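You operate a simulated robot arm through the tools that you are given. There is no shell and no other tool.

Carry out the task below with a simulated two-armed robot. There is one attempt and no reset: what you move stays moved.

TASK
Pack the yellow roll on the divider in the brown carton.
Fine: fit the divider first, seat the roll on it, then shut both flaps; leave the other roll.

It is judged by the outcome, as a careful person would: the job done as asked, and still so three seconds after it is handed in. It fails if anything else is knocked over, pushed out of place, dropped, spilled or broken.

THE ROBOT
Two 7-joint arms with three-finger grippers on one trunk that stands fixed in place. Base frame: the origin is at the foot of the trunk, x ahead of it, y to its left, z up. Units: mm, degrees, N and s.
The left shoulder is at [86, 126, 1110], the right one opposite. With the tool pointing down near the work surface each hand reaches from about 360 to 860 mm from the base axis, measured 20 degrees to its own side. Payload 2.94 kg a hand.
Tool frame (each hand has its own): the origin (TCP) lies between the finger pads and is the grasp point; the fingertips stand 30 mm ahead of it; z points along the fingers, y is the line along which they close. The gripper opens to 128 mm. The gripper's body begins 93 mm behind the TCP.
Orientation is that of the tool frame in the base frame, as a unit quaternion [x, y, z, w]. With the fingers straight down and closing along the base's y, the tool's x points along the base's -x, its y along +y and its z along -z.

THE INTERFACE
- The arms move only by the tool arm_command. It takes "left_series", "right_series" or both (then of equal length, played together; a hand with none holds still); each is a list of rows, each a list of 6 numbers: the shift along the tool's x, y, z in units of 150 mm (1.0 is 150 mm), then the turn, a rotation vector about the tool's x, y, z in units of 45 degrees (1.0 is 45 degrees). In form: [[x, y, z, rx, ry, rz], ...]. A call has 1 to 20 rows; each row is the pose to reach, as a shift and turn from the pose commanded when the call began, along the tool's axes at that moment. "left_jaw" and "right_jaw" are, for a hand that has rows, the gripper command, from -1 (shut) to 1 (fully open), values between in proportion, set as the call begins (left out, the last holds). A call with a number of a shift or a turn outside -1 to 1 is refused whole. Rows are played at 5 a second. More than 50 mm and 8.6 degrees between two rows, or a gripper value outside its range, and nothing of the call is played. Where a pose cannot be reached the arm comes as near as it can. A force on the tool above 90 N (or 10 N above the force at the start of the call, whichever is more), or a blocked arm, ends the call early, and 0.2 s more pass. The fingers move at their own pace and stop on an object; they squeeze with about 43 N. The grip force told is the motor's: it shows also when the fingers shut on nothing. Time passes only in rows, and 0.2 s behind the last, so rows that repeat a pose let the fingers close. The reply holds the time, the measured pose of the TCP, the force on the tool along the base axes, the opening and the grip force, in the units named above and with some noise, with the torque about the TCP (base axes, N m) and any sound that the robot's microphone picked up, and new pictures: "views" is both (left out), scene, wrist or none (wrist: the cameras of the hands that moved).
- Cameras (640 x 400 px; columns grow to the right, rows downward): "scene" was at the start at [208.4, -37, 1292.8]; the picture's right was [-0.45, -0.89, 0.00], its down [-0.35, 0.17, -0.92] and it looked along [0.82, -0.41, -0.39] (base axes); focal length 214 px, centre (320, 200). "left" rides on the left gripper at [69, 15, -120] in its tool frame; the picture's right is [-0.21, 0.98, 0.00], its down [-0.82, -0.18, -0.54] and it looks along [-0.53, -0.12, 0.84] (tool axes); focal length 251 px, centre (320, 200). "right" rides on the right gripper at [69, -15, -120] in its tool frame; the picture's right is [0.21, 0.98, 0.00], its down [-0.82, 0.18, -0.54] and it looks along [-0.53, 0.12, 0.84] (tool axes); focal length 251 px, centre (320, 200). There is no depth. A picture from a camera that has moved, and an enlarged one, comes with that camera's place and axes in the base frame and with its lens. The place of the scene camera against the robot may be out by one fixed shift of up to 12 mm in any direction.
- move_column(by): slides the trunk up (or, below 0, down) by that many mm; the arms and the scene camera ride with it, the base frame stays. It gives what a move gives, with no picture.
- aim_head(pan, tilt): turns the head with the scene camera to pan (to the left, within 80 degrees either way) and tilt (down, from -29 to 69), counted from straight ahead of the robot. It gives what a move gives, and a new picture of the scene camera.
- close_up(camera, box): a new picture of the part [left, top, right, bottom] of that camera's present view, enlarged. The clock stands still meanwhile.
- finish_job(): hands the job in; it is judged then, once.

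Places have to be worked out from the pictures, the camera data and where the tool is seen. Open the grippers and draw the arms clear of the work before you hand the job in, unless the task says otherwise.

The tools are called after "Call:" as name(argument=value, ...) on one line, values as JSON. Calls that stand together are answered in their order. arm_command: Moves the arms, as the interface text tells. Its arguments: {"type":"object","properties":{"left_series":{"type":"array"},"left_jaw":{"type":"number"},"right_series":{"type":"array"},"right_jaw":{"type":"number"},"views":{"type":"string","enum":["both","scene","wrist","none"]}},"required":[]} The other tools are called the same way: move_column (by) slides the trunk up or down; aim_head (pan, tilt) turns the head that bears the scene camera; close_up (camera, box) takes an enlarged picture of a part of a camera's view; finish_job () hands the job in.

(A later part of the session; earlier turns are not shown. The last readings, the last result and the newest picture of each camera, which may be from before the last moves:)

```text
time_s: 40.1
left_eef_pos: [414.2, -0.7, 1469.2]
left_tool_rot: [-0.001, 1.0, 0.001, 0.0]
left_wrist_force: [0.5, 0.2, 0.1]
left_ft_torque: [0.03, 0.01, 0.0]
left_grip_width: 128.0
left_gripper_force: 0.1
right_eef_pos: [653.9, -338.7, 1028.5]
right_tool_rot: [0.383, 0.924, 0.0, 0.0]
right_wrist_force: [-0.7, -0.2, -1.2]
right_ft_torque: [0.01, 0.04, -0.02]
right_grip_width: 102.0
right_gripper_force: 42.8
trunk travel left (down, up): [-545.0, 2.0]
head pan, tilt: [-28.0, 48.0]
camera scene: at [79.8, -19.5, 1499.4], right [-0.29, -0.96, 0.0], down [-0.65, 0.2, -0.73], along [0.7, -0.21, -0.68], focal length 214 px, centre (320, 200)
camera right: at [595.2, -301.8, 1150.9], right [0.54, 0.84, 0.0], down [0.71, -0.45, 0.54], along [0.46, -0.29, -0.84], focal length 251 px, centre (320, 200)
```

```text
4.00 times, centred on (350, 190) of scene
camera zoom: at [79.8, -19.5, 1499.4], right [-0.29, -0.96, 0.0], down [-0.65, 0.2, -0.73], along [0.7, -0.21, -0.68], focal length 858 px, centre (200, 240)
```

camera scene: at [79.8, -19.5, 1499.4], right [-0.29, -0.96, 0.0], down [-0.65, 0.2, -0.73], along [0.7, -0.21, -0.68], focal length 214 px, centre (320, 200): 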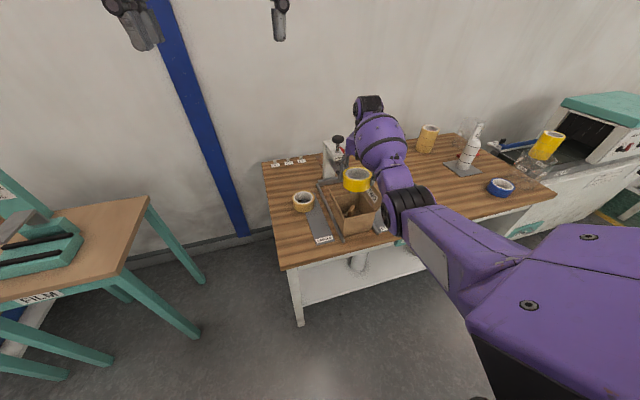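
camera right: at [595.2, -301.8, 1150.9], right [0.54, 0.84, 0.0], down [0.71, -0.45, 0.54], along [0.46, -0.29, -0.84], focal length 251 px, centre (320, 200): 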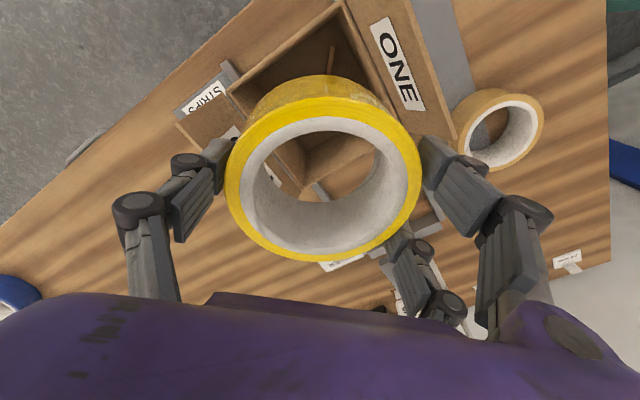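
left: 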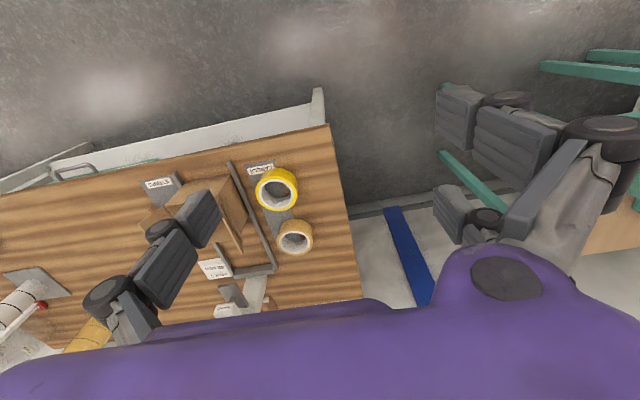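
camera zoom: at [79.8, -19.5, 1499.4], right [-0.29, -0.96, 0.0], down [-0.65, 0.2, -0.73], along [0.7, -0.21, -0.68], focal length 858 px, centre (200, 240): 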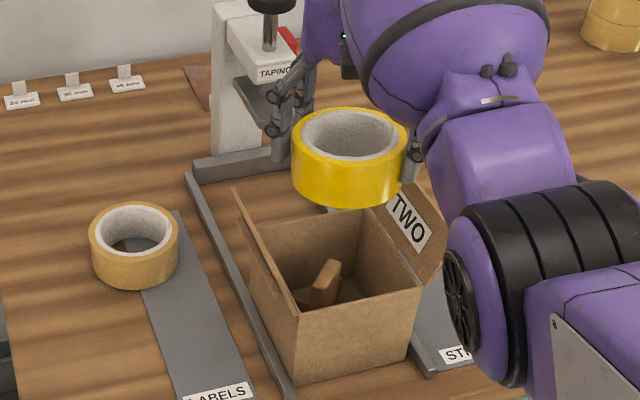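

Roll still held; it now sits about 10 mm lower in the hand. I carry it back over the LABELS plate near its old place.

Call:
arm_command(right_series=[[0.17, 0.15, 0, 0, 0, 0], [0.34, 0.3, 0, 0, 0, 0], [0.51, 0.45, 0, 0, 0, 0], [0.68, 0.6, 0, 0, 0, 0], [0.837, 0.734, 0, 0, 0, 0], [0.837, 0.734, 0, 0, 0, 0]], views="none")

Call:
arm_command(right_series=[[0, 0, 0.2, 0, 0, 0], [0, 0, 0.4, 0, 0, 0], [0, 0, 0.6, 0, 0, 0], [0, 0, 0.8, 0, 0, 0], [0, 0, 1.0, 0, 0, 0], [0, 0, 1.0, 0, 0, 0]], views="both")

Call:
close_up(camera="right", box=[140, 0, 500, 300])

Call:
close_up(camera="scene", box=[270, 160, 370, 260])

```text
time_s: 41.5
left_eef_pos: [414.2, -1.5, 1469.3]
left_tool_rot: [0.0, 1.0, 0.0, -0.001]
left_wrist_force: [-0.8, 0.4, -0.1]
left_ft_torque: [0.01, 0.01, -0.02]
left_grip_width: 128.0
left_gripper_force: 0.0
right_eef_pos: [641.4, -174.1, 1029.6]
right_tool_rot: [0.382, 0.924, 0.001, 0.0]
right_wrist_force: [-0.9, -0.4, -2.2]
right_ft_torque: [0.05, 0.0, -0.01]
right_grip_width: 102.0
right_gripper_force: 43.1
trunk travel left (down, up): [-545.0, 2.0]
head pan, tilt: [-28.0, 48.0]
```

```text
time_s: 42.9
left_eef_pos: [412.8, -1.4, 1470.1]
left_tool_rot: [-0.002, 1.0, -0.001, 0.001]
left_wrist_force: [-0.2, 0.2, -0.3]
left_ft_torque: [0.02, -0.02, 0.01]
left_grip_width: 128.0
left_gripper_force: 0.0
right_eef_pos: [641.8, -173.0, 878.2]
right_tool_rot: [0.382, 0.924, 0.0, 0.001]
right_wrist_force: [0.7, 0.2, -0.7]
right_ft_torque: [0.01, 0.0, 0.01]
right_grip_width: 102.2
right_gripper_force: 43.2
trunk travel left (down, up): [-545.0, 2.0]
head pan, tilt: [-28.0, 48.0]
camera scene: at [80.0, -13.3, 1498.7], right [-0.22, -0.98, 0.0], down [-0.67, 0.15, -0.73], along [0.71, -0.16, -0.69], focal length 214 px, centre (320, 200)
camera right: at [583.1, -134.9, 1000.3], right [0.54, 0.84, 0.0], down [0.71, -0.45, 0.54], along [0.46, -0.29, -0.84], focal length 251 px, centre (320, 200)
```

scene: 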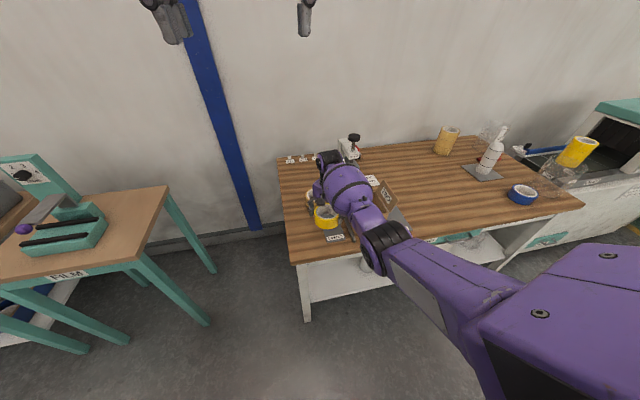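
right: 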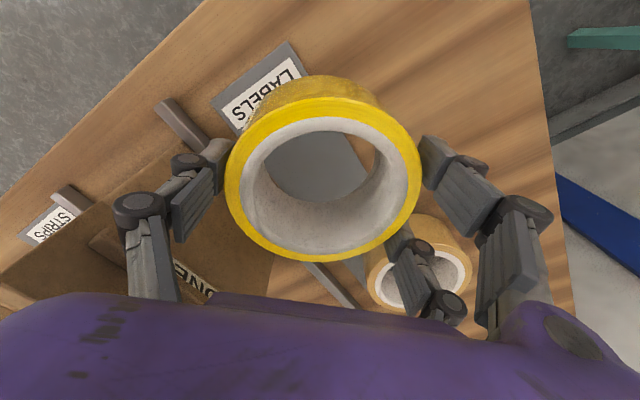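

```text
1.33 times, centred on (320, 150) of right
camera zoom: at [583.1, -134.9, 1000.3], right [0.54, 0.84, 0.0], down [0.71, -0.45, 0.54], along [0.46, -0.29, -0.84], focal length 335 px, centre (320, 267)
```

zoom: 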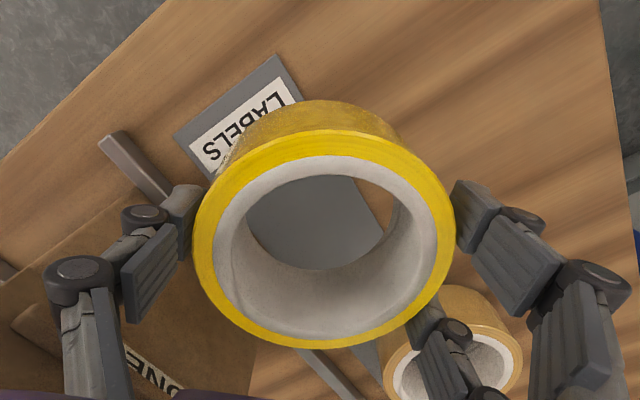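

```text
4.00 times, centred on (320, 210) of scene
camera zoom: at [80.0, -13.3, 1498.7], right [-0.22, -0.98, 0.0], down [-0.67, 0.15, -0.73], along [0.71, -0.16, -0.69], focal length 858 px, centre (320, 160)
```

zoom: 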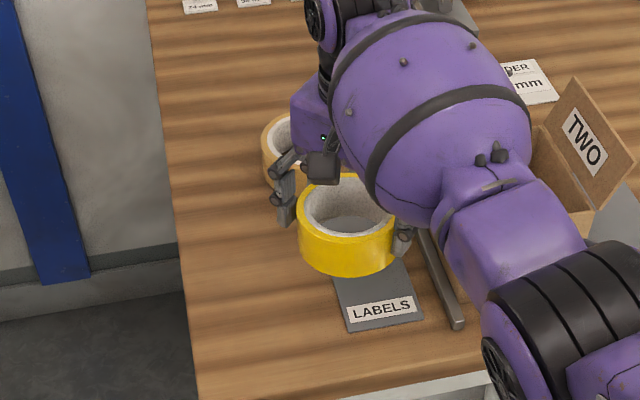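

Roll is over the plate, about 48 mm up. I lower the last part in small steps and watch the force.

Call:
arm_command(right_series=[[0, 0, 0.12, 0, 0, 0], [0, 0, 0.24, 0, 0, 0], [0, 0, 0.27, 0, 0, 0], [0, 0, 0.29, 0, 0, 0], [0, 0, 0.31, 0, 0, 0]], views="none")

Call:
arm_command(right_series=[[0, 0, 0.015, 0, 0, 0], [0, 0, 0.03, 0, 0, 0], [0, 0, 0.03, 0, 0, 0]], views="wrist")

```text
time_s: 44.1
left_eef_pos: [413.1, -1.1, 1470.2]
left_tool_rot: [-0.001, 1.0, -0.001, 0.0]
left_wrist_force: [0.1, 0.6, 0.1]
left_ft_torque: [0.04, -0.04, -0.02]
left_grip_width: 128.1
left_gripper_force: 0.2
right_eef_pos: [641.7, -172.3, 832.6]
right_tool_rot: [0.383, 0.924, 0.001, 0.0]
right_wrist_force: [-0.6, 0.1, -0.9]
right_ft_torque: [0.02, 0.03, 0.04]
right_grip_width: 102.2
right_gripper_force: 42.8
trunk travel left (down, up): [-545.0, 2.0]
head pan, tilt: [-28.0, 48.0]
```

```text
time_s: 44.9
left_eef_pos: [414.1, -1.4, 1469.9]
left_tool_rot: [-0.001, 1.0, -0.001, 0.0]
left_wrist_force: [0.0, -0.2, 0.9]
left_ft_torque: [-0.02, -0.01, 0.01]
left_grip_width: 128.0
left_gripper_force: 0.1
right_eef_pos: [642.2, -173.1, 827.6]
right_tool_rot: [0.382, 0.924, 0.001, 0.001]
right_wrist_force: [0.4, 0.3, -0.7]
right_ft_torque: [0.02, -0.08, 0.0]
right_grip_width: 101.7
right_gripper_force: 43.3
trunk travel left (down, up): [-545.0, 2.0]
head pan, tilt: [-28.0, 48.0]
camera right: at [583.7, -135.4, 949.6], right [0.54, 0.84, 0.0], down [0.71, -0.45, 0.54], along [0.46, -0.29, -0.84], focal length 251 px, centre (320, 200)
```

right: 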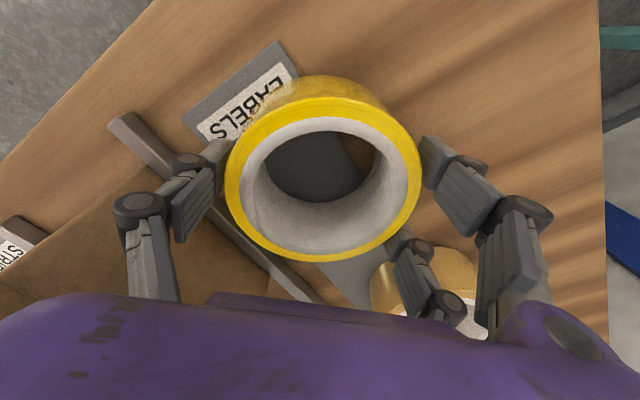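

No contact yet at 827.6. I continue in 2 mm steps.

Call:
arm_command(right_series=[[0, 0, 0.013, 0, 0, 0], [0, 0, 0.026, 0, 0, 0], [0, 0, 0.026, 0, 0, 0]], views="none")

Call:
arm_command(right_series=[[0, 0, 0.013, 0, 0, 0], [0, 0, 0.02, 0, 0, 0], [0, 0, 0.02, 0, 0, 0]], views="wrist")

```text
time_s: 45.7
left_eef_pos: [412.7, -1.5, 1470.9]
left_tool_rot: [-0.001, 1.0, 0.0, 0.001]
left_wrist_force: [-0.7, 0.3, 0.6]
left_ft_torque: [-0.02, 0.01, -0.02]
left_grip_width: 128.1
left_gripper_force: 0.1
right_eef_pos: [643.2, -173.1, 825.5]
right_tool_rot: [0.382, 0.924, 0.001, 0.002]
right_wrist_force: [-0.8, -2.6, 6.3]
right_ft_torque: [-0.13, -0.38, -0.14]
right_grip_width: 101.1
right_gripper_force: 43.4
trunk travel left (down, up): [-545.0, 2.0]
head pan, tilt: [-28.0, 48.0]
```

```text
time_s: 46.5
left_eef_pos: [411.0, 0.0, 1470.5]
left_tool_rot: [-0.001, 1.0, -0.001, 0.002]
left_wrist_force: [0.2, 0.6, 0.4]
left_ft_torque: [0.02, -0.02, 0.0]
left_grip_width: 127.9
left_gripper_force: 0.0
right_eef_pos: [642.5, -172.9, 823.8]
right_tool_rot: [0.383, 0.924, 0.001, 0.002]
right_wrist_force: [-3.3, -3.3, 14.9]
right_ft_torque: [-0.44, -0.68, -0.24]
right_grip_width: 100.9
right_gripper_force: 42.7
trunk travel left (down, up): [-545.0, 2.0]
head pan, tilt: [-28.0, 48.0]
camera right: at [583.2, -135.5, 944.6], right [0.54, 0.84, 0.0], down [0.71, -0.45, 0.54], along [0.46, -0.29, -0.84], focal length 251 px, centre (320, 200)
```

right: 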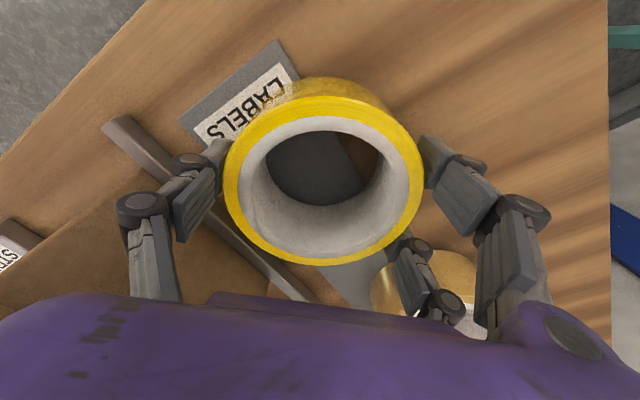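

The roll is standing on the plate (15 N) and has levelled out. I open the hand fully to release it.

Call:
arm_command(right_series=[[0, 0, 0, 0, 0, 0], [0, 0, 0, 0, 0, 0], [0, 0, 0, 0, 0, 0]], right_jaw=1.0, views="wrist")

Call:
arm_command(right_series=[[0, 0, -0.1, 0, 0, 0], [0, 0, -0.3, 0, 0, 0], [0, 0, -0.6, 0, 0, 0], [0, 0, -0.85, 0, 0, 0], [0, 0, -0.85, 0, 0, 0]], views="both")

Call:
close_up(camera="right", box=[220, 20, 440, 220])

Call:
close_up(camera="scene", box=[270, 150, 400, 260])

```text
time_s: 47.3
left_eef_pos: [413.5, -0.8, 1469.3]
left_tool_rot: [-0.002, 1.0, -0.001, -0.001]
left_wrist_force: [-0.3, 0.2, -0.2]
left_ft_torque: [0.03, 0.03, -0.02]
left_grip_width: 128.2
left_gripper_force: 0.1
right_eef_pos: [642.5, -172.2, 821.4]
right_tool_rot: [0.382, 0.924, 0.0, 0.0]
right_wrist_force: [0.0, -0.2, -0.7]
right_ft_torque: [-0.02, -0.01, -0.03]
right_grip_width: 128.0
right_gripper_force: 0.0
trunk travel left (down, up): [-545.0, 2.0]
head pan, tilt: [-28.0, 48.0]
camera right: at [584.2, -135.4, 942.1], right [0.54, 0.84, 0.0], down [0.71, -0.45, 0.54], along [0.46, -0.29, -0.84], focal length 251 px, centre (320, 200)
```

right: 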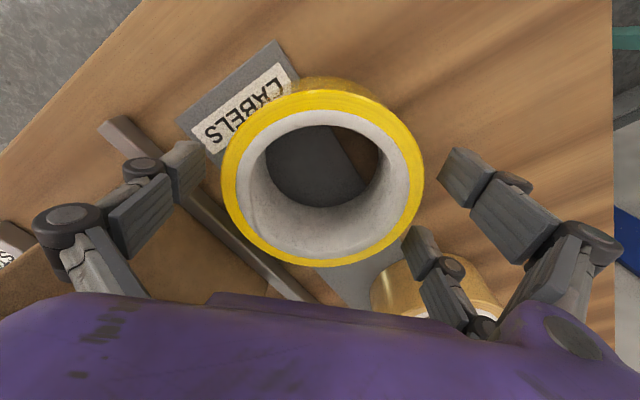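

```text
time_s: 48.5
left_eef_pos: [414.1, 0.0, 1471.1]
left_tool_rot: [-0.001, 1.0, 0.0, -0.001]
left_wrist_force: [0.2, -0.1, 0.2]
left_ft_torque: [-0.03, 0.03, -0.05]
left_grip_width: 128.0
left_gripper_force: 0.0
right_eef_pos: [640.7, -176.1, 947.2]
right_tool_rot: [0.382, 0.924, 0.001, 0.0]
right_wrist_force: [-0.2, -0.6, -0.3]
right_ft_torque: [0.01, 0.03, -0.03]
right_grip_width: 128.2
right_gripper_force: 0.0
trunk travel left (down, up): [-545.0, 2.0]
head pan, tilt: [-28.0, 48.0]
camera scene: at [80.5, -14.9, 1498.9], right [-0.23, -0.97, 0.0], down [-0.67, 0.16, -0.73], along [0.71, -0.17, -0.68], focal length 214 px, centre (320, 200)
camera right: at [582.7, -138.1, 1069.3], right [0.54, 0.84, 0.0], down [0.71, -0.45, 0.54], along [0.46, -0.29, -0.84], focal length 251 px, centre (320, 200)
```

scene: 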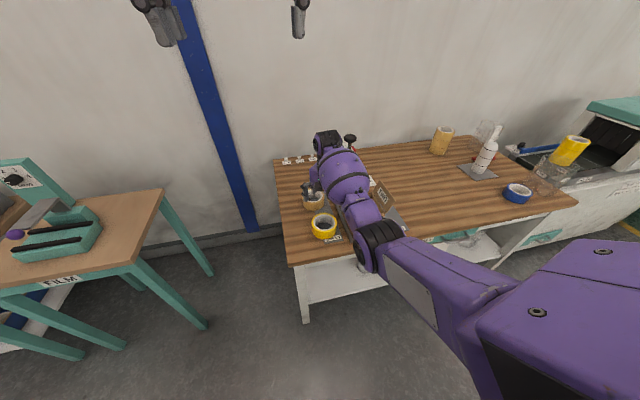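
right: 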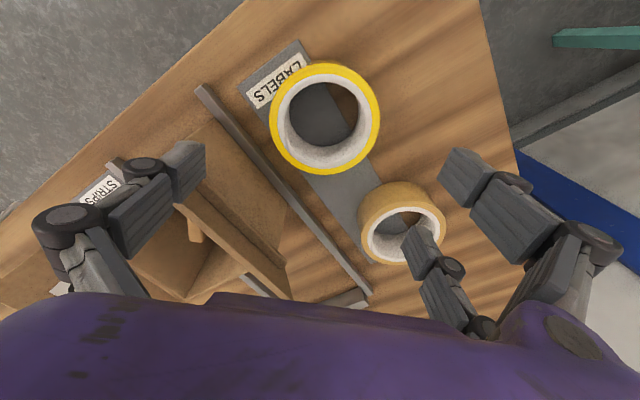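

```text
2.00 times, centred on (330, 120) of right
camera zoom: at [582.7, -138.1, 1069.3], right [0.54, 0.84, 0.0], down [0.71, -0.45, 0.54], along [0.46, -0.29, -0.84], focal length 503 px, centre (300, 360)
```

zoom: 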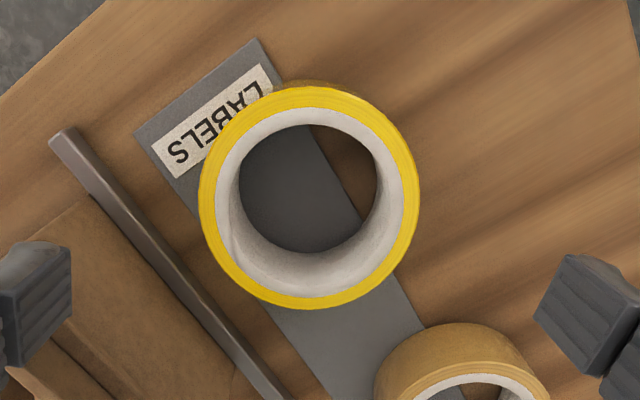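

```text
3.64 times, centred on (335, 205) of scene
camera zoom: at [80.5, -14.9, 1498.9], right [-0.23, -0.97, 0.0], down [-0.67, 0.16, -0.73], along [0.71, -0.17, -0.68], focal length 780 px, centre (266, 182)
```

zoom: 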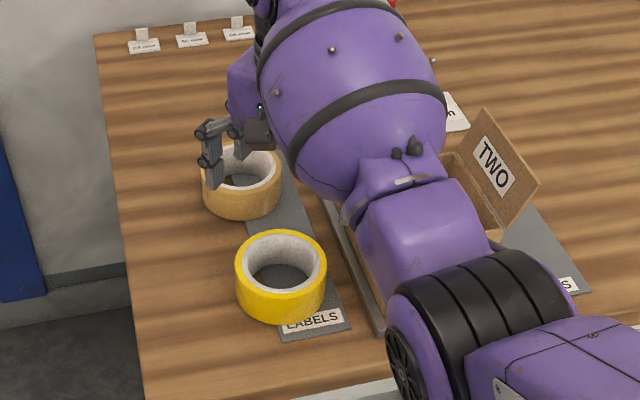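

The roll stands level on the plate near (641, -171), nothing else disturbed. I turn the hand another 45° so it closes along x, narrow the jaw to 40 mm, and hover over the roll's far wall (≈ 43 mm beyond its centre).

Call:
arm_command(right_series=[[-0.03, 0.035, 0, 0, 0, 0.16], [-0.06, 0.07, 0, 0, 0, 0.33], [-0.09, 0.105, 0, 0, 0, 0.5], [-0.125, 0.14, 0, 0, 0, 0.67], [-0.16, 0.18, 0, 0, 0, 0.84], [-0.19, 0.215, 0, 0, 0, 1.0], [-0.19, 0.215, 0, 0, 0, 1.0]], right_jaw=-0.375, views="both")

Call:
close_up(camera="right", box=[160, 0, 480, 260])

Call:
close_up(camera="scene", box=[270, 120, 410, 260])

```text
time_s: 50.1
left_eef_pos: [413.2, -0.9, 1469.8]
left_tool_rot: [-0.001, 1.0, 0.0, 0.001]
left_wrist_force: [-0.6, 0.4, 0.8]
left_ft_torque: [-0.01, -0.01, 0.01]
left_grip_width: 128.1
left_gripper_force: 0.1
right_eef_pos: [684.5, -170.5, 948.9]
right_tool_rot: [0.708, 0.707, 0.0, 0.0]
right_wrist_force: [-0.1, 0.2, -0.1]
right_ft_torque: [0.01, -0.02, 0.0]
right_grip_width: 39.6
right_gripper_force: 0.1
trunk travel left (down, up): [-545.0, 2.0]
head pan, tilt: [-28.0, 48.0]
camera scene: at [76.8, -24.8, 1498.8], right [-0.35, -0.94, 0.0], down [-0.64, 0.24, -0.73], along [0.68, -0.26, -0.69], focal length 214 px, centre (320, 200)
camera right: at [671.2, -102.0, 1070.1], right [0.98, 0.21, 0.0], down [0.18, -0.82, 0.54], along [0.12, -0.53, -0.84], focal length 251 px, centre (320, 200)
```

scene: 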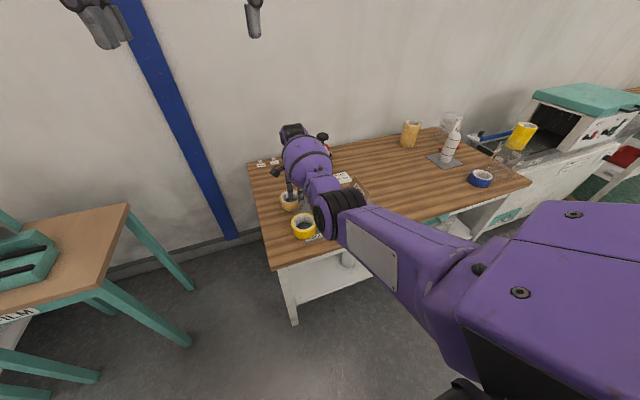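
right: 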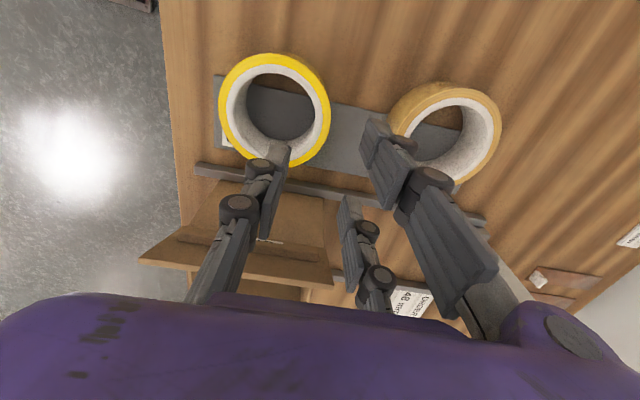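

```text
1.54 times, centred on (320, 130) of right
camera zoom: at [671.2, -102.0, 1070.1], right [0.98, 0.21, 0.0], down [0.18, -0.82, 0.54], along [0.12, -0.53, -0.84], focal length 387 px, centre (320, 308)
```

zoom: 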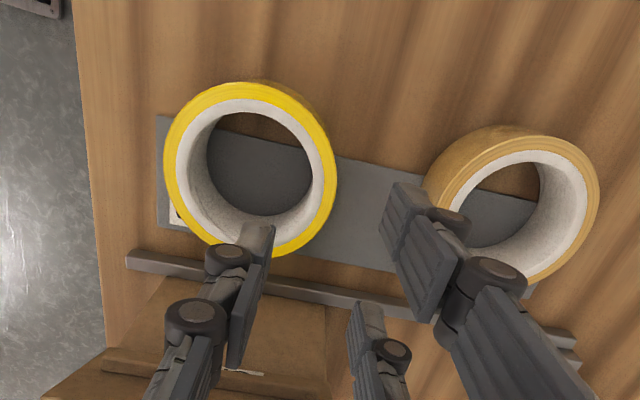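

```text
2.86 times, centred on (340, 190) of scene
camera zoom: at [76.8, -24.8, 1498.8], right [-0.35, -0.94, 0.0], down [-0.64, 0.24, -0.73], along [0.68, -0.26, -0.69], focal length 613 px, centre (263, 229)
```

zoom: 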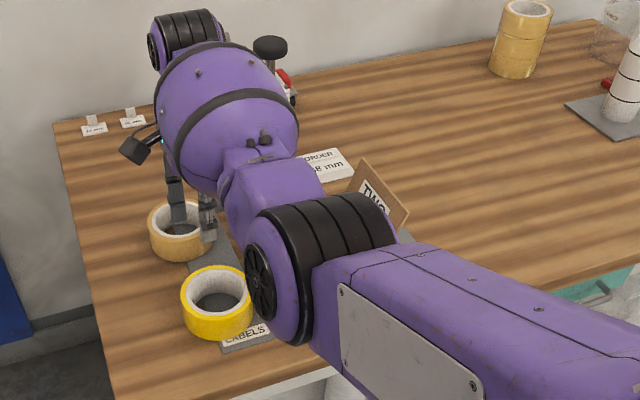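

From this view the roll's centre is 42–43 mm along tool -y and 0–1 mm in tool x: exactly what I want. I descend to just above the roll top for a final check.

Call:
arm_command(right_series=[[0, 0, 0.15, 0, 0, 0], [0, 0, 0.3, 0, 0, 0], [0, 0, 0.44, 0, 0, 0], [0, 0, 0.44, 0, 0, 0]], views="wrist")

Call:
close_up(camera="right", box=[160, 0, 480, 260])

Call:
close_up(camera="scene", box=[270, 150, 370, 250])

```text
time_s: 51.1
left_eef_pos: [413.1, -0.5, 1470.3]
left_tool_rot: [-0.001, 1.0, -0.001, 0.001]
left_wrist_force: [-0.4, -0.1, 0.3]
left_ft_torque: [0.02, 0.01, 0.01]
left_grip_width: 127.9
left_gripper_force: 0.0
right_eef_pos: [685.7, -170.3, 883.3]
right_tool_rot: [0.707, 0.707, 0.001, -0.001]
right_wrist_force: [0.1, 0.6, 0.6]
right_ft_torque: [0.0, 0.0, 0.02]
right_grip_width: 40.0
right_gripper_force: 0.1
trunk travel left (down, up): [-545.0, 2.0]
head pan, tilt: [-28.0, 48.0]
camera right: at [672.5, -101.8, 1004.1], right [0.98, 0.21, 0.0], down [0.18, -0.82, 0.54], along [0.12, -0.53, -0.84], focal length 251 px, centre (320, 200)
```

right: 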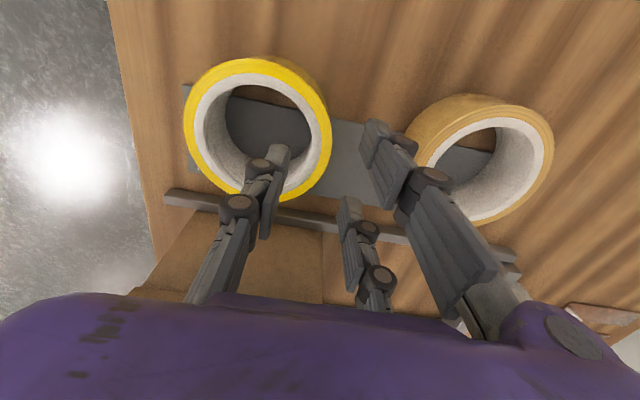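

```text
1.54 times, centred on (320, 130) of right
camera zoom: at [672.5, -101.8, 1004.1], right [0.98, 0.21, 0.0], down [0.18, -0.82, 0.54], along [0.12, -0.53, -0.84], focal length 387 px, centre (320, 308)
```

zoom: 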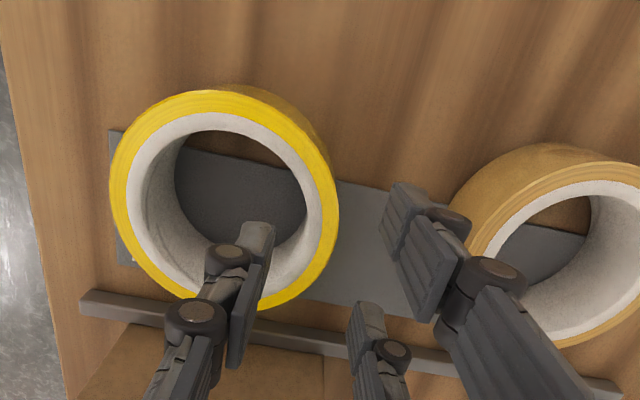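

```text
4.00 times, centred on (320, 200) of scene
camera zoom: at [75.3, -26.6, 1497.8], right [-0.38, -0.92, 0.0], down [-0.64, 0.26, -0.72], along [0.66, -0.27, -0.7], focal length 858 px, centre (320, 200)
```

zoom: 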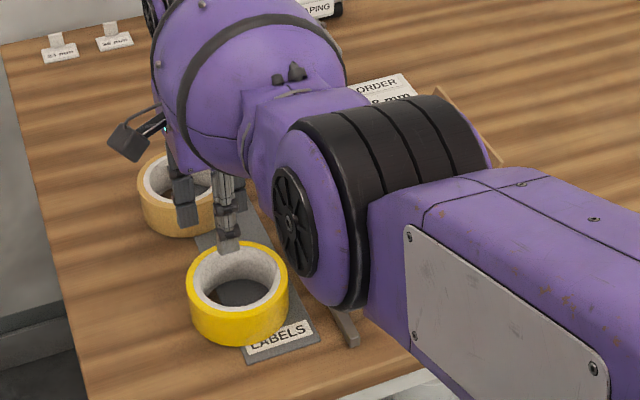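

Alignment holds (roll centre at tool (1, -43)). Before going lower I check from the left-hand camera that the forearm is clear of flap ONE.

Call:
close_up(camera="left", box=[160, 80, 400, 260])

```text
2.22 times, centred on (280, 170) of left
camera zoom: at [342.9, 14.7, 1590.0], right [0.21, 0.98, 0.0], down [0.82, -0.18, 0.54], along [0.53, -0.12, -0.84], focal length 559 px, centre (409, 267)
```

zoom: 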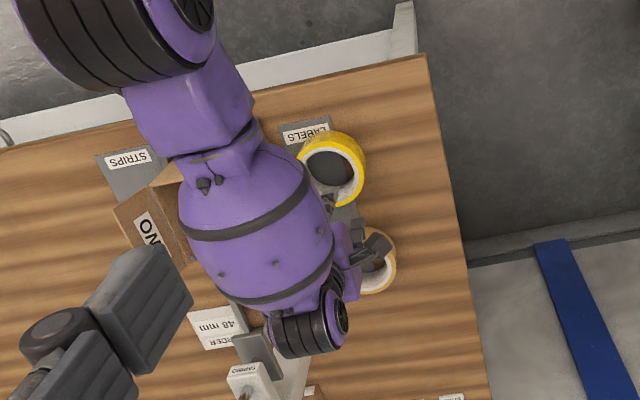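

The forearm passes at about z ≈ 1115 over there, with some 100 mm to spare. I descend 46 mm so the thumb enters the core and the pair goes outside the far wall of the roll.

Call:
arm_command(right_series=[[0, 0, 0.1, 0, 0, 0], [0, 0, 0.2, 0, 0, 0], [0, 0, 0.31, 0, 0, 0], [0, 0, 0.31, 0, 0, 0]], views="wrist")

Call:
close_up(camera="right", box=[160, 0, 480, 260])

```text
time_s: 52.1
left_eef_pos: [412.9, -1.2, 1470.2]
left_tool_rot: [-0.001, 1.0, -0.001, 0.001]
left_wrist_force: [-0.1, -0.4, -0.2]
left_ft_torque: [-0.02, 0.0, 0.01]
left_grip_width: 128.2
left_gripper_force: 0.1
right_eef_pos: [675.3, -171.3, 841.0]
right_tool_rot: [0.707, 0.707, 0.0, 0.001]
right_wrist_force: [-0.3, -0.3, -0.1]
right_ft_torque: [0.03, -0.01, 0.01]
right_grip_width: 39.7
right_gripper_force: 0.1
right hand out of reach, approached as far as the arm can: row 2, 3, 4
trunk travel left (down, up): [-545.0, 2.0]
head pan, tilt: [-28.0, 48.0]
camera right: at [661.4, -102.1, 962.0], right [0.98, 0.21, 0.0], down [0.18, -0.82, 0.54], along [0.12, -0.53, -0.84], focal length 251 px, centre (320, 200)
```

right: 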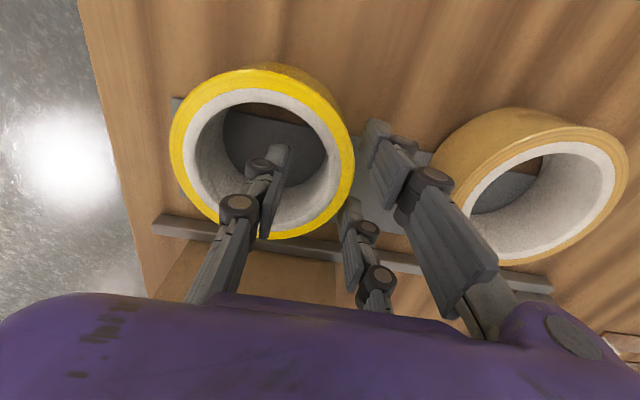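

```text
1.54 times, centred on (320, 130) of right
camera zoom: at [661.4, -102.1, 962.0], right [0.98, 0.21, 0.0], down [0.18, -0.82, 0.54], along [0.12, -0.53, -0.84], focal length 387 px, centre (320, 308)
```

zoom: 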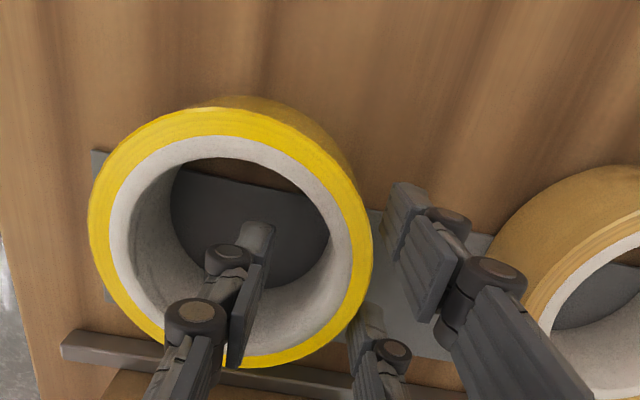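

The arm reports it cannot reach that low with the trunk so high. I raise the hand clear, lower the trunk 110 mm, and then come down again.

Call:
arm_command(right_series=[[0, 0, -0.25, 0, 0, 0], [0, 0, -0.5, 0, 0, 0], [0, 0, -0.75, 0, 0, 0], [0, 0, -1.0, 0, 0, 0], [0, 0, -1.0, 0, 0, 0]], views="none")

Call:
move_column(by=-100)

Call:
close_up(camera="right", box=[160, 0, 480, 260])

Call:
close_up(camera="scene", box=[240, 80, 440, 260])

```text
time_s: 53.3
left_eef_pos: [413.1, -0.4, 1469.7]
left_tool_rot: [-0.001, 1.0, 0.0, -0.001]
left_wrist_force: [-0.4, -0.8, -0.1]
left_ft_torque: [0.02, 0.02, -0.01]
left_grip_width: 127.8
left_gripper_force: 0.0
right_eef_pos: [676.3, -169.9, 988.6]
right_tool_rot: [0.707, 0.708, 0.001, 0.001]
right_wrist_force: [-0.2, -0.7, 0.8]
right_ft_torque: [0.0, 0.0, 0.0]
right_grip_width: 39.6
right_gripper_force: 0.1
trunk travel left (down, up): [-545.0, 2.0]
head pan, tilt: [-28.0, 48.0]
```

```text
time_s: 54.6
left_eef_pos: [412.9, -1.5, 1371.1]
left_tool_rot: [0.0, 1.0, -0.001, 0.002]
left_wrist_force: [-0.8, 0.7, 0.1]
left_ft_torque: [0.03, -0.03, -0.02]
left_grip_width: 128.0
left_gripper_force: 0.0
right_eef_pos: [673.3, -171.2, 890.5]
right_tool_rot: [0.707, 0.707, 0.002, 0.001]
right_wrist_force: [-0.2, -0.2, 0.6]
right_ft_torque: [-0.01, -0.03, 0.0]
right_grip_width: 39.9
right_gripper_force: 0.0
trunk travel left (down, up): [-445.0, 102.0]
head pan, tilt: [-28.0, 48.0]
```

```text
1.54 times, centred on (320, 130) of right
camera zoom: at [660.0, -102.3, 1013.4], right [0.98, 0.21, 0.0], down [0.18, -0.82, 0.54], along [0.12, -0.53, -0.84], focal length 387 px, centre (320, 308)
```

zoom: 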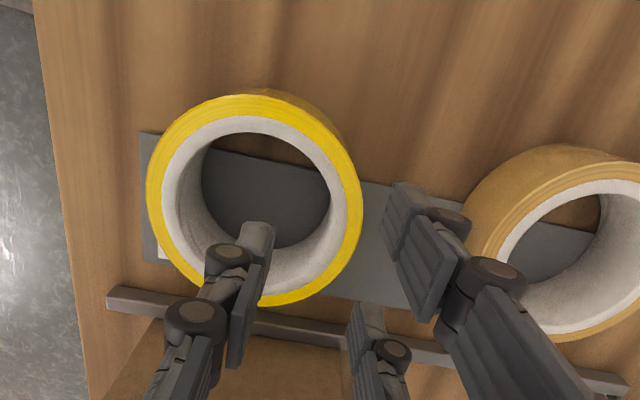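

```text
2.22 times, centred on (340, 170) of scene
camera zoom: at [164.7, -29.2, 1388.2], right [-0.4, -0.92, 0.0], down [-0.61, 0.27, -0.74], along [0.68, -0.3, -0.67], focal length 477 px, centre (276, 267)
```

zoom: 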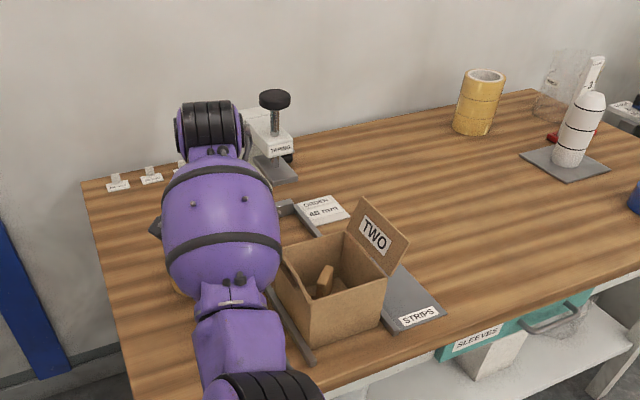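

Now the TCP sits 12 mm short of the wanted spot. I shift tool +2 mm x, +12 mm y, then descend in steps to TCP z ≈ 838.

Call:
arm_command(right_series=[[0.013, 0.08, 0, 0, 0, 0], [0.013, 0.08, 0.1, 0, 0, 0], [0.013, 0.08, 0.2, 0, 0, 0], [0.013, 0.08, 0.28, 0, 0, 0], [0.013, 0.08, 0.35, 0, 0, 0], [0.013, 0.08, 0.35, 0, 0, 0]], views="both")

Call:
close_up(camera="right", box=[160, 0, 480, 260])

Call:
close_up(camera="left", box=[160, 80, 400, 260])

```text
time_s: 56.0
left_eef_pos: [413.7, -1.4, 1370.0]
left_tool_rot: [0.0, 1.0, -0.001, 0.0]
left_wrist_force: [-0.2, 0.8, 0.3]
left_ft_torque: [0.0, -0.01, -0.01]
left_grip_width: 128.2
left_gripper_force: 0.0
right_eef_pos: [687.3, -168.7, 840.0]
right_tool_rot: [0.706, 0.708, 0.001, 0.001]
right_wrist_force: [0.4, 0.1, -1.0]
right_ft_torque: [0.02, -0.01, 0.01]
right_grip_width: 40.1
right_gripper_force: 0.2
trunk travel left (down, up): [-445.0, 102.0]
head pan, tilt: [-28.0, 48.0]
camera scene: at [165.6, -26.6, 1386.4], right [-0.38, -0.93, 0.0], down [-0.63, 0.26, -0.73], along [0.68, -0.28, -0.68], focal length 214 px, centre (320, 200)
camera right: at [673.1, -100.2, 959.8], right [0.98, 0.21, 0.0], down [0.18, -0.82, 0.54], along [0.12, -0.53, -0.84], focal length 251 px, centre (320, 200)
```

scene: 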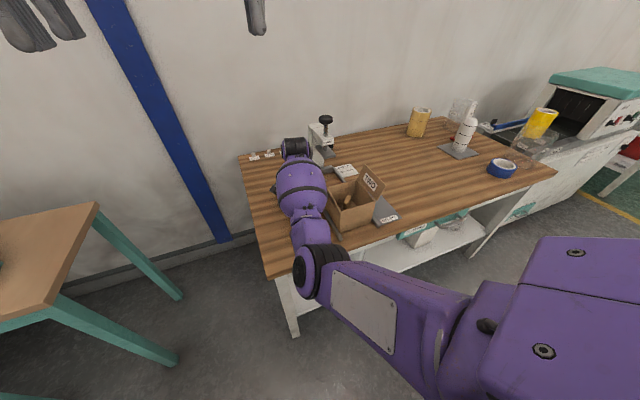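
right: 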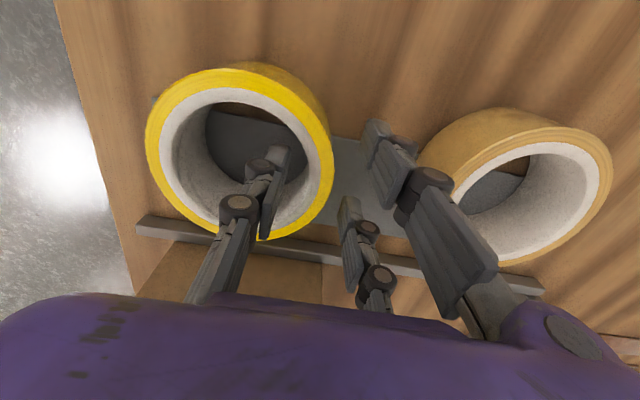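

```text
1.54 times, centred on (320, 130) of right
camera zoom: at [673.1, -100.2, 959.8], right [0.98, 0.21, 0.0], down [0.18, -0.82, 0.54], along [0.12, -0.53, -0.84], focal length 387 px, centre (320, 308)
```

zoom: 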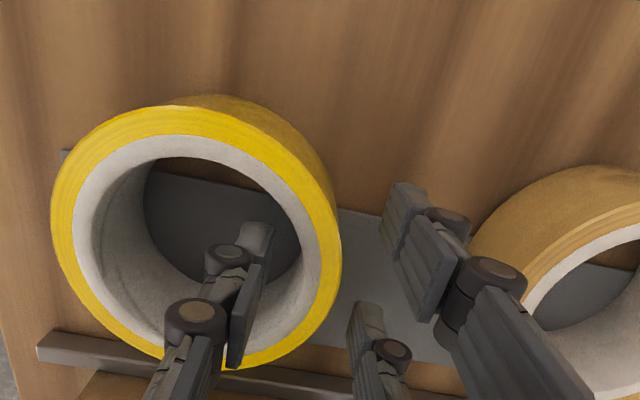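

```text
2.22 times, centred on (280, 170) of left
camera zoom: at [343.2, 14.6, 1489.8], right [0.21, 0.98, 0.0], down [0.82, -0.18, 0.54], along [0.53, -0.12, -0.84], focal length 559 px, centre (409, 267)
```

zoom: 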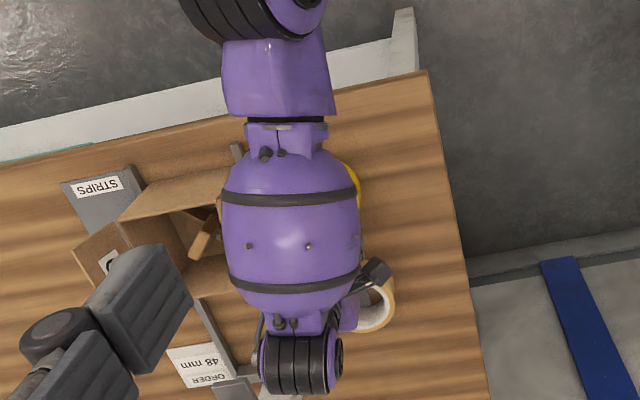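

Thumb is inside the core, the pair outside; the ring wall lies midway within 1 mm. I go 3 mm lower and close the hand on the wall.

Call:
arm_command(right_series=[[0, 0, 0.02, 0, 0, 0], [0, 0, 0.02, 0, 0, 0]], views="none")

Call:
arm_command(right_series=[[0, 0, 0, 0, 0, 0], [0, 0, 0, 0, 0, 0], [0, 0, 0, 0, 0, 0], [0, 0, 0, 0, 0, 0]], right_jaw=-1.0, views="wrist")

Call:
close_up(camera="right", box=[140, 40, 460, 300])

```text
time_s: 56.6
left_eef_pos: [413.9, -0.5, 1370.9]
left_tool_rot: [0.0, 1.0, -0.002, -0.001]
left_wrist_force: [0.3, -0.1, -0.6]
left_ft_torque: [0.02, 0.0, -0.01]
left_grip_width: 128.0
left_gripper_force: 0.0
right_eef_pos: [687.1, -167.7, 835.8]
right_tool_rot: [0.708, 0.706, 0.001, 0.001]
right_wrist_force: [-0.5, -0.4, -0.2]
right_ft_torque: [0.02, 0.0, -0.03]
right_grip_width: 40.1
right_gripper_force: 0.1
trunk travel left (down, up): [-445.0, 102.0]
head pan, tilt: [-28.0, 48.0]
```

```text
time_s: 57.6
left_eef_pos: [413.4, 0.6, 1370.9]
left_tool_rot: [0.0, 1.0, 0.0, 0.001]
left_wrist_force: [-0.8, 0.3, -0.2]
left_ft_torque: [-0.02, 0.01, -0.01]
left_grip_width: 127.8
left_gripper_force: 0.1
right_eef_pos: [688.1, -168.1, 835.7]
right_tool_rot: [0.707, 0.707, 0.0, 0.002]
right_wrist_force: [0.4, 0.7, -0.3]
right_ft_torque: [-0.01, -0.03, -0.01]
right_grip_width: 12.5
right_gripper_force: 39.2
trunk travel left (down, up): [-445.0, 102.0]
head pan, tilt: [-28.0, 48.0]
camera right: at [673.0, -99.8, 956.9], right [0.98, 0.21, 0.0], down [0.18, -0.82, 0.54], along [0.12, -0.53, -0.84], focal length 251 px, centre (320, 200)
```

right: 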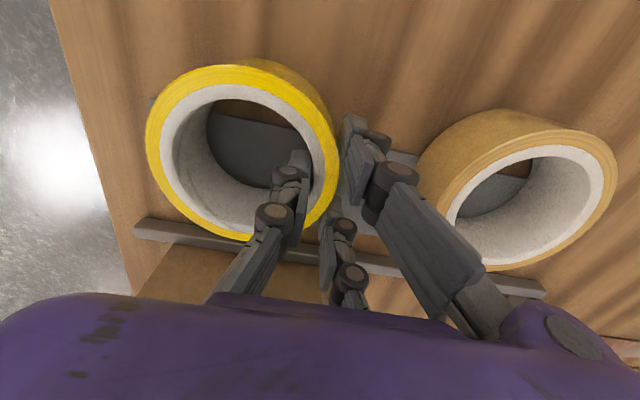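

```text
1.54 times, centred on (300, 170) of right
camera zoom: at [673.0, -99.8, 956.9], right [0.98, 0.21, 0.0], down [0.18, -0.82, 0.54], along [0.12, -0.53, -0.84], focal length 387 px, centre (351, 246)
```

zoom: 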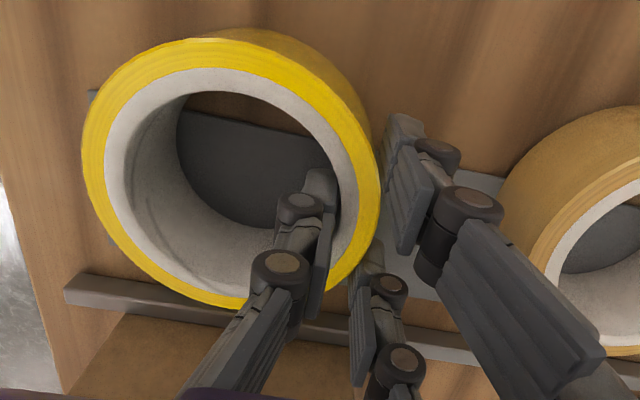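

The ring wall is pinched at 12.5 mm with 39 N, matching the hand's real geometry. I lift a little first, then fully, and check that the roll hangs level.

Call:
arm_command(right_series=[[0, 0, -0.07, 0, 0, 0], [0, 0, -0.2, 0, 0, 0], [0, 0, -0.35, 0, 0, 0], [0, 0, -0.5, 0, 0, 0], [0, 0, -0.65, 0, 0, 0], [0, 0, -0.8, 0, 0, 0]], views="both")

Call:
arm_command(right_series=[[0, 0, -0.2, 0, 0, 0], [0, 0, -0.4, 0, 0, 0], [0, 0, -0.52, 0, 0, 0], [0, 0, -0.52, 0, 0, 0]], views="both")

Call:
close_up(camera="right", box=[140, 40, 460, 300])

Call:
close_up(camera="scene", box=[230, 90, 390, 240])

```text
time_s: 59.0
left_eef_pos: [412.5, 0.1, 1370.7]
left_tool_rot: [-0.001, 1.0, -0.001, 0.001]
left_wrist_force: [-1.1, 0.9, -0.3]
left_ft_torque: [-0.02, 0.0, -0.02]
left_grip_width: 127.9
left_gripper_force: 0.1
right_eef_pos: [686.4, -168.9, 957.6]
right_tool_rot: [0.707, 0.707, 0.0, 0.0]
right_wrist_force: [-0.3, -0.5, -1.3]
right_ft_torque: [-0.02, -0.05, 0.04]
right_grip_width: 12.3
right_gripper_force: 39.2
trunk travel left (down, up): [-445.0, 102.0]
head pan, tilt: [-28.0, 48.0]
camera scene: at [158.4, -32.2, 1379.6], right [-0.47, -0.88, 0.0], down [-0.66, 0.35, -0.67], along [0.59, -0.31, -0.74], focal length 214 px, centre (320, 200)
camera right: at [672.4, -100.0, 1077.8], right [0.98, 0.21, 0.0], down [0.18, -0.82, 0.54], along [0.12, -0.53, -0.84], focal length 251 px, centre (320, 200)
```

scene: 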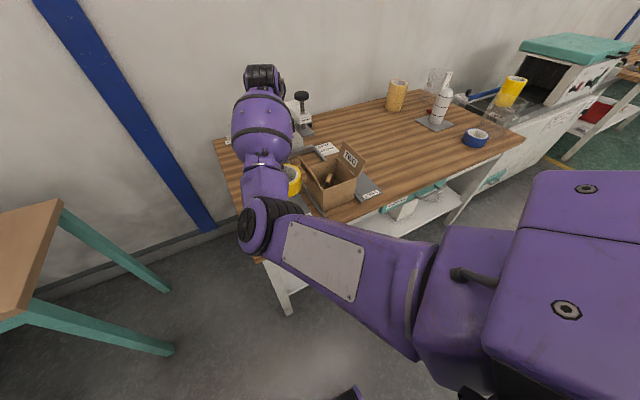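
right: 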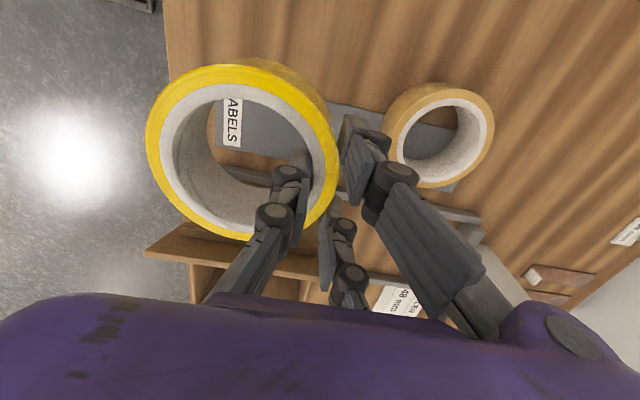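

```text
time_s: 60.0
left_eef_pos: [412.7, -1.6, 1371.2]
left_tool_rot: [0.0, 1.0, 0.0, 0.0]
left_wrist_force: [0.4, 0.7, 0.2]
left_ft_torque: [0.03, 0.0, -0.01]
left_grip_width: 127.9
left_gripper_force: 0.2
right_eef_pos: [687.8, -167.8, 1033.7]
right_tool_rot: [0.707, 0.707, 0.002, 0.0]
right_wrist_force: [-1.0, 0.1, -1.9]
right_ft_torque: [0.01, -0.1, 0.07]
right_grip_width: 12.3
right_gripper_force: 38.4
trunk travel left (down, up): [-445.0, 102.0]
head pan, tilt: [-28.0, 48.0]
camera scene: at [158.8, -32.4, 1379.4], right [-0.47, -0.88, 0.0], down [-0.66, 0.35, -0.67], along [0.59, -0.31, -0.74], focal length 214 px, centre (320, 200)
camera right: at [673.6, -99.8, 1155.0], right [0.98, 0.21, 0.0], down [0.18, -0.82, 0.54], along [0.12, -0.53, -0.84], focal length 251 px, centre (320, 200)
```

scene: 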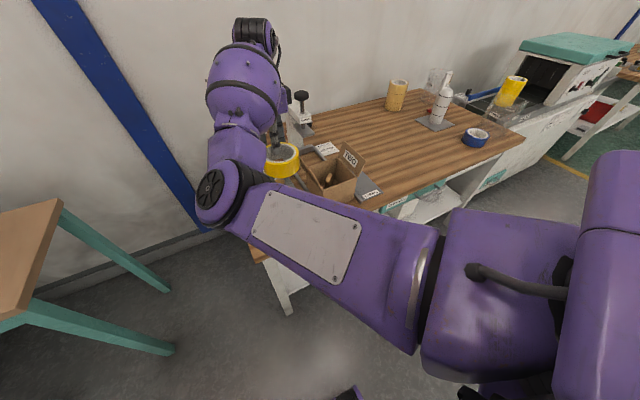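
right: 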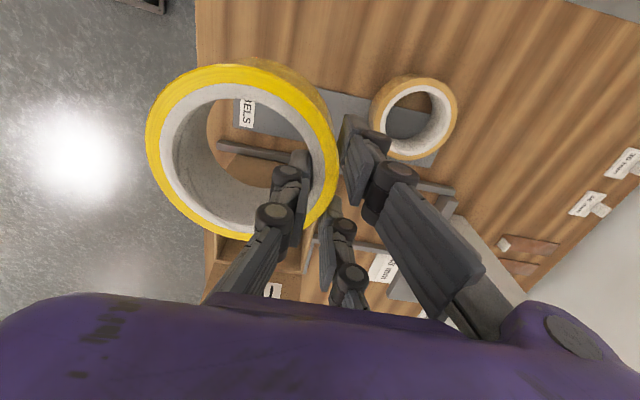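

```text
1.54 times, centred on (300, 170) of right
camera zoom: at [673.6, -99.8, 1155.0], right [0.98, 0.21, 0.0], down [0.18, -0.82, 0.54], along [0.12, -0.53, -0.84], focal length 387 px, centre (351, 246)
```

zoom: 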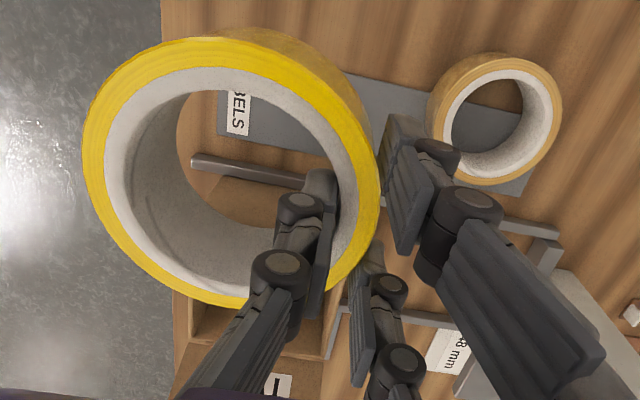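

```text
2.67 times, centred on (310, 165) of scene
camera zoom: at [158.8, -32.4, 1379.4], right [-0.47, -0.88, 0.0], down [-0.66, 0.35, -0.67], along [0.59, -0.31, -0.74], focal length 572 px, centre (347, 293)
```

zoom: 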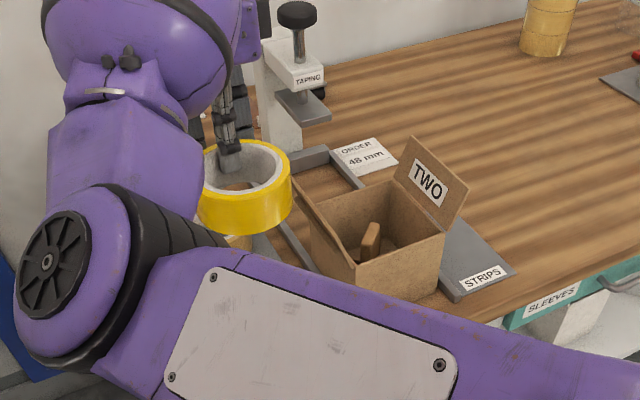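

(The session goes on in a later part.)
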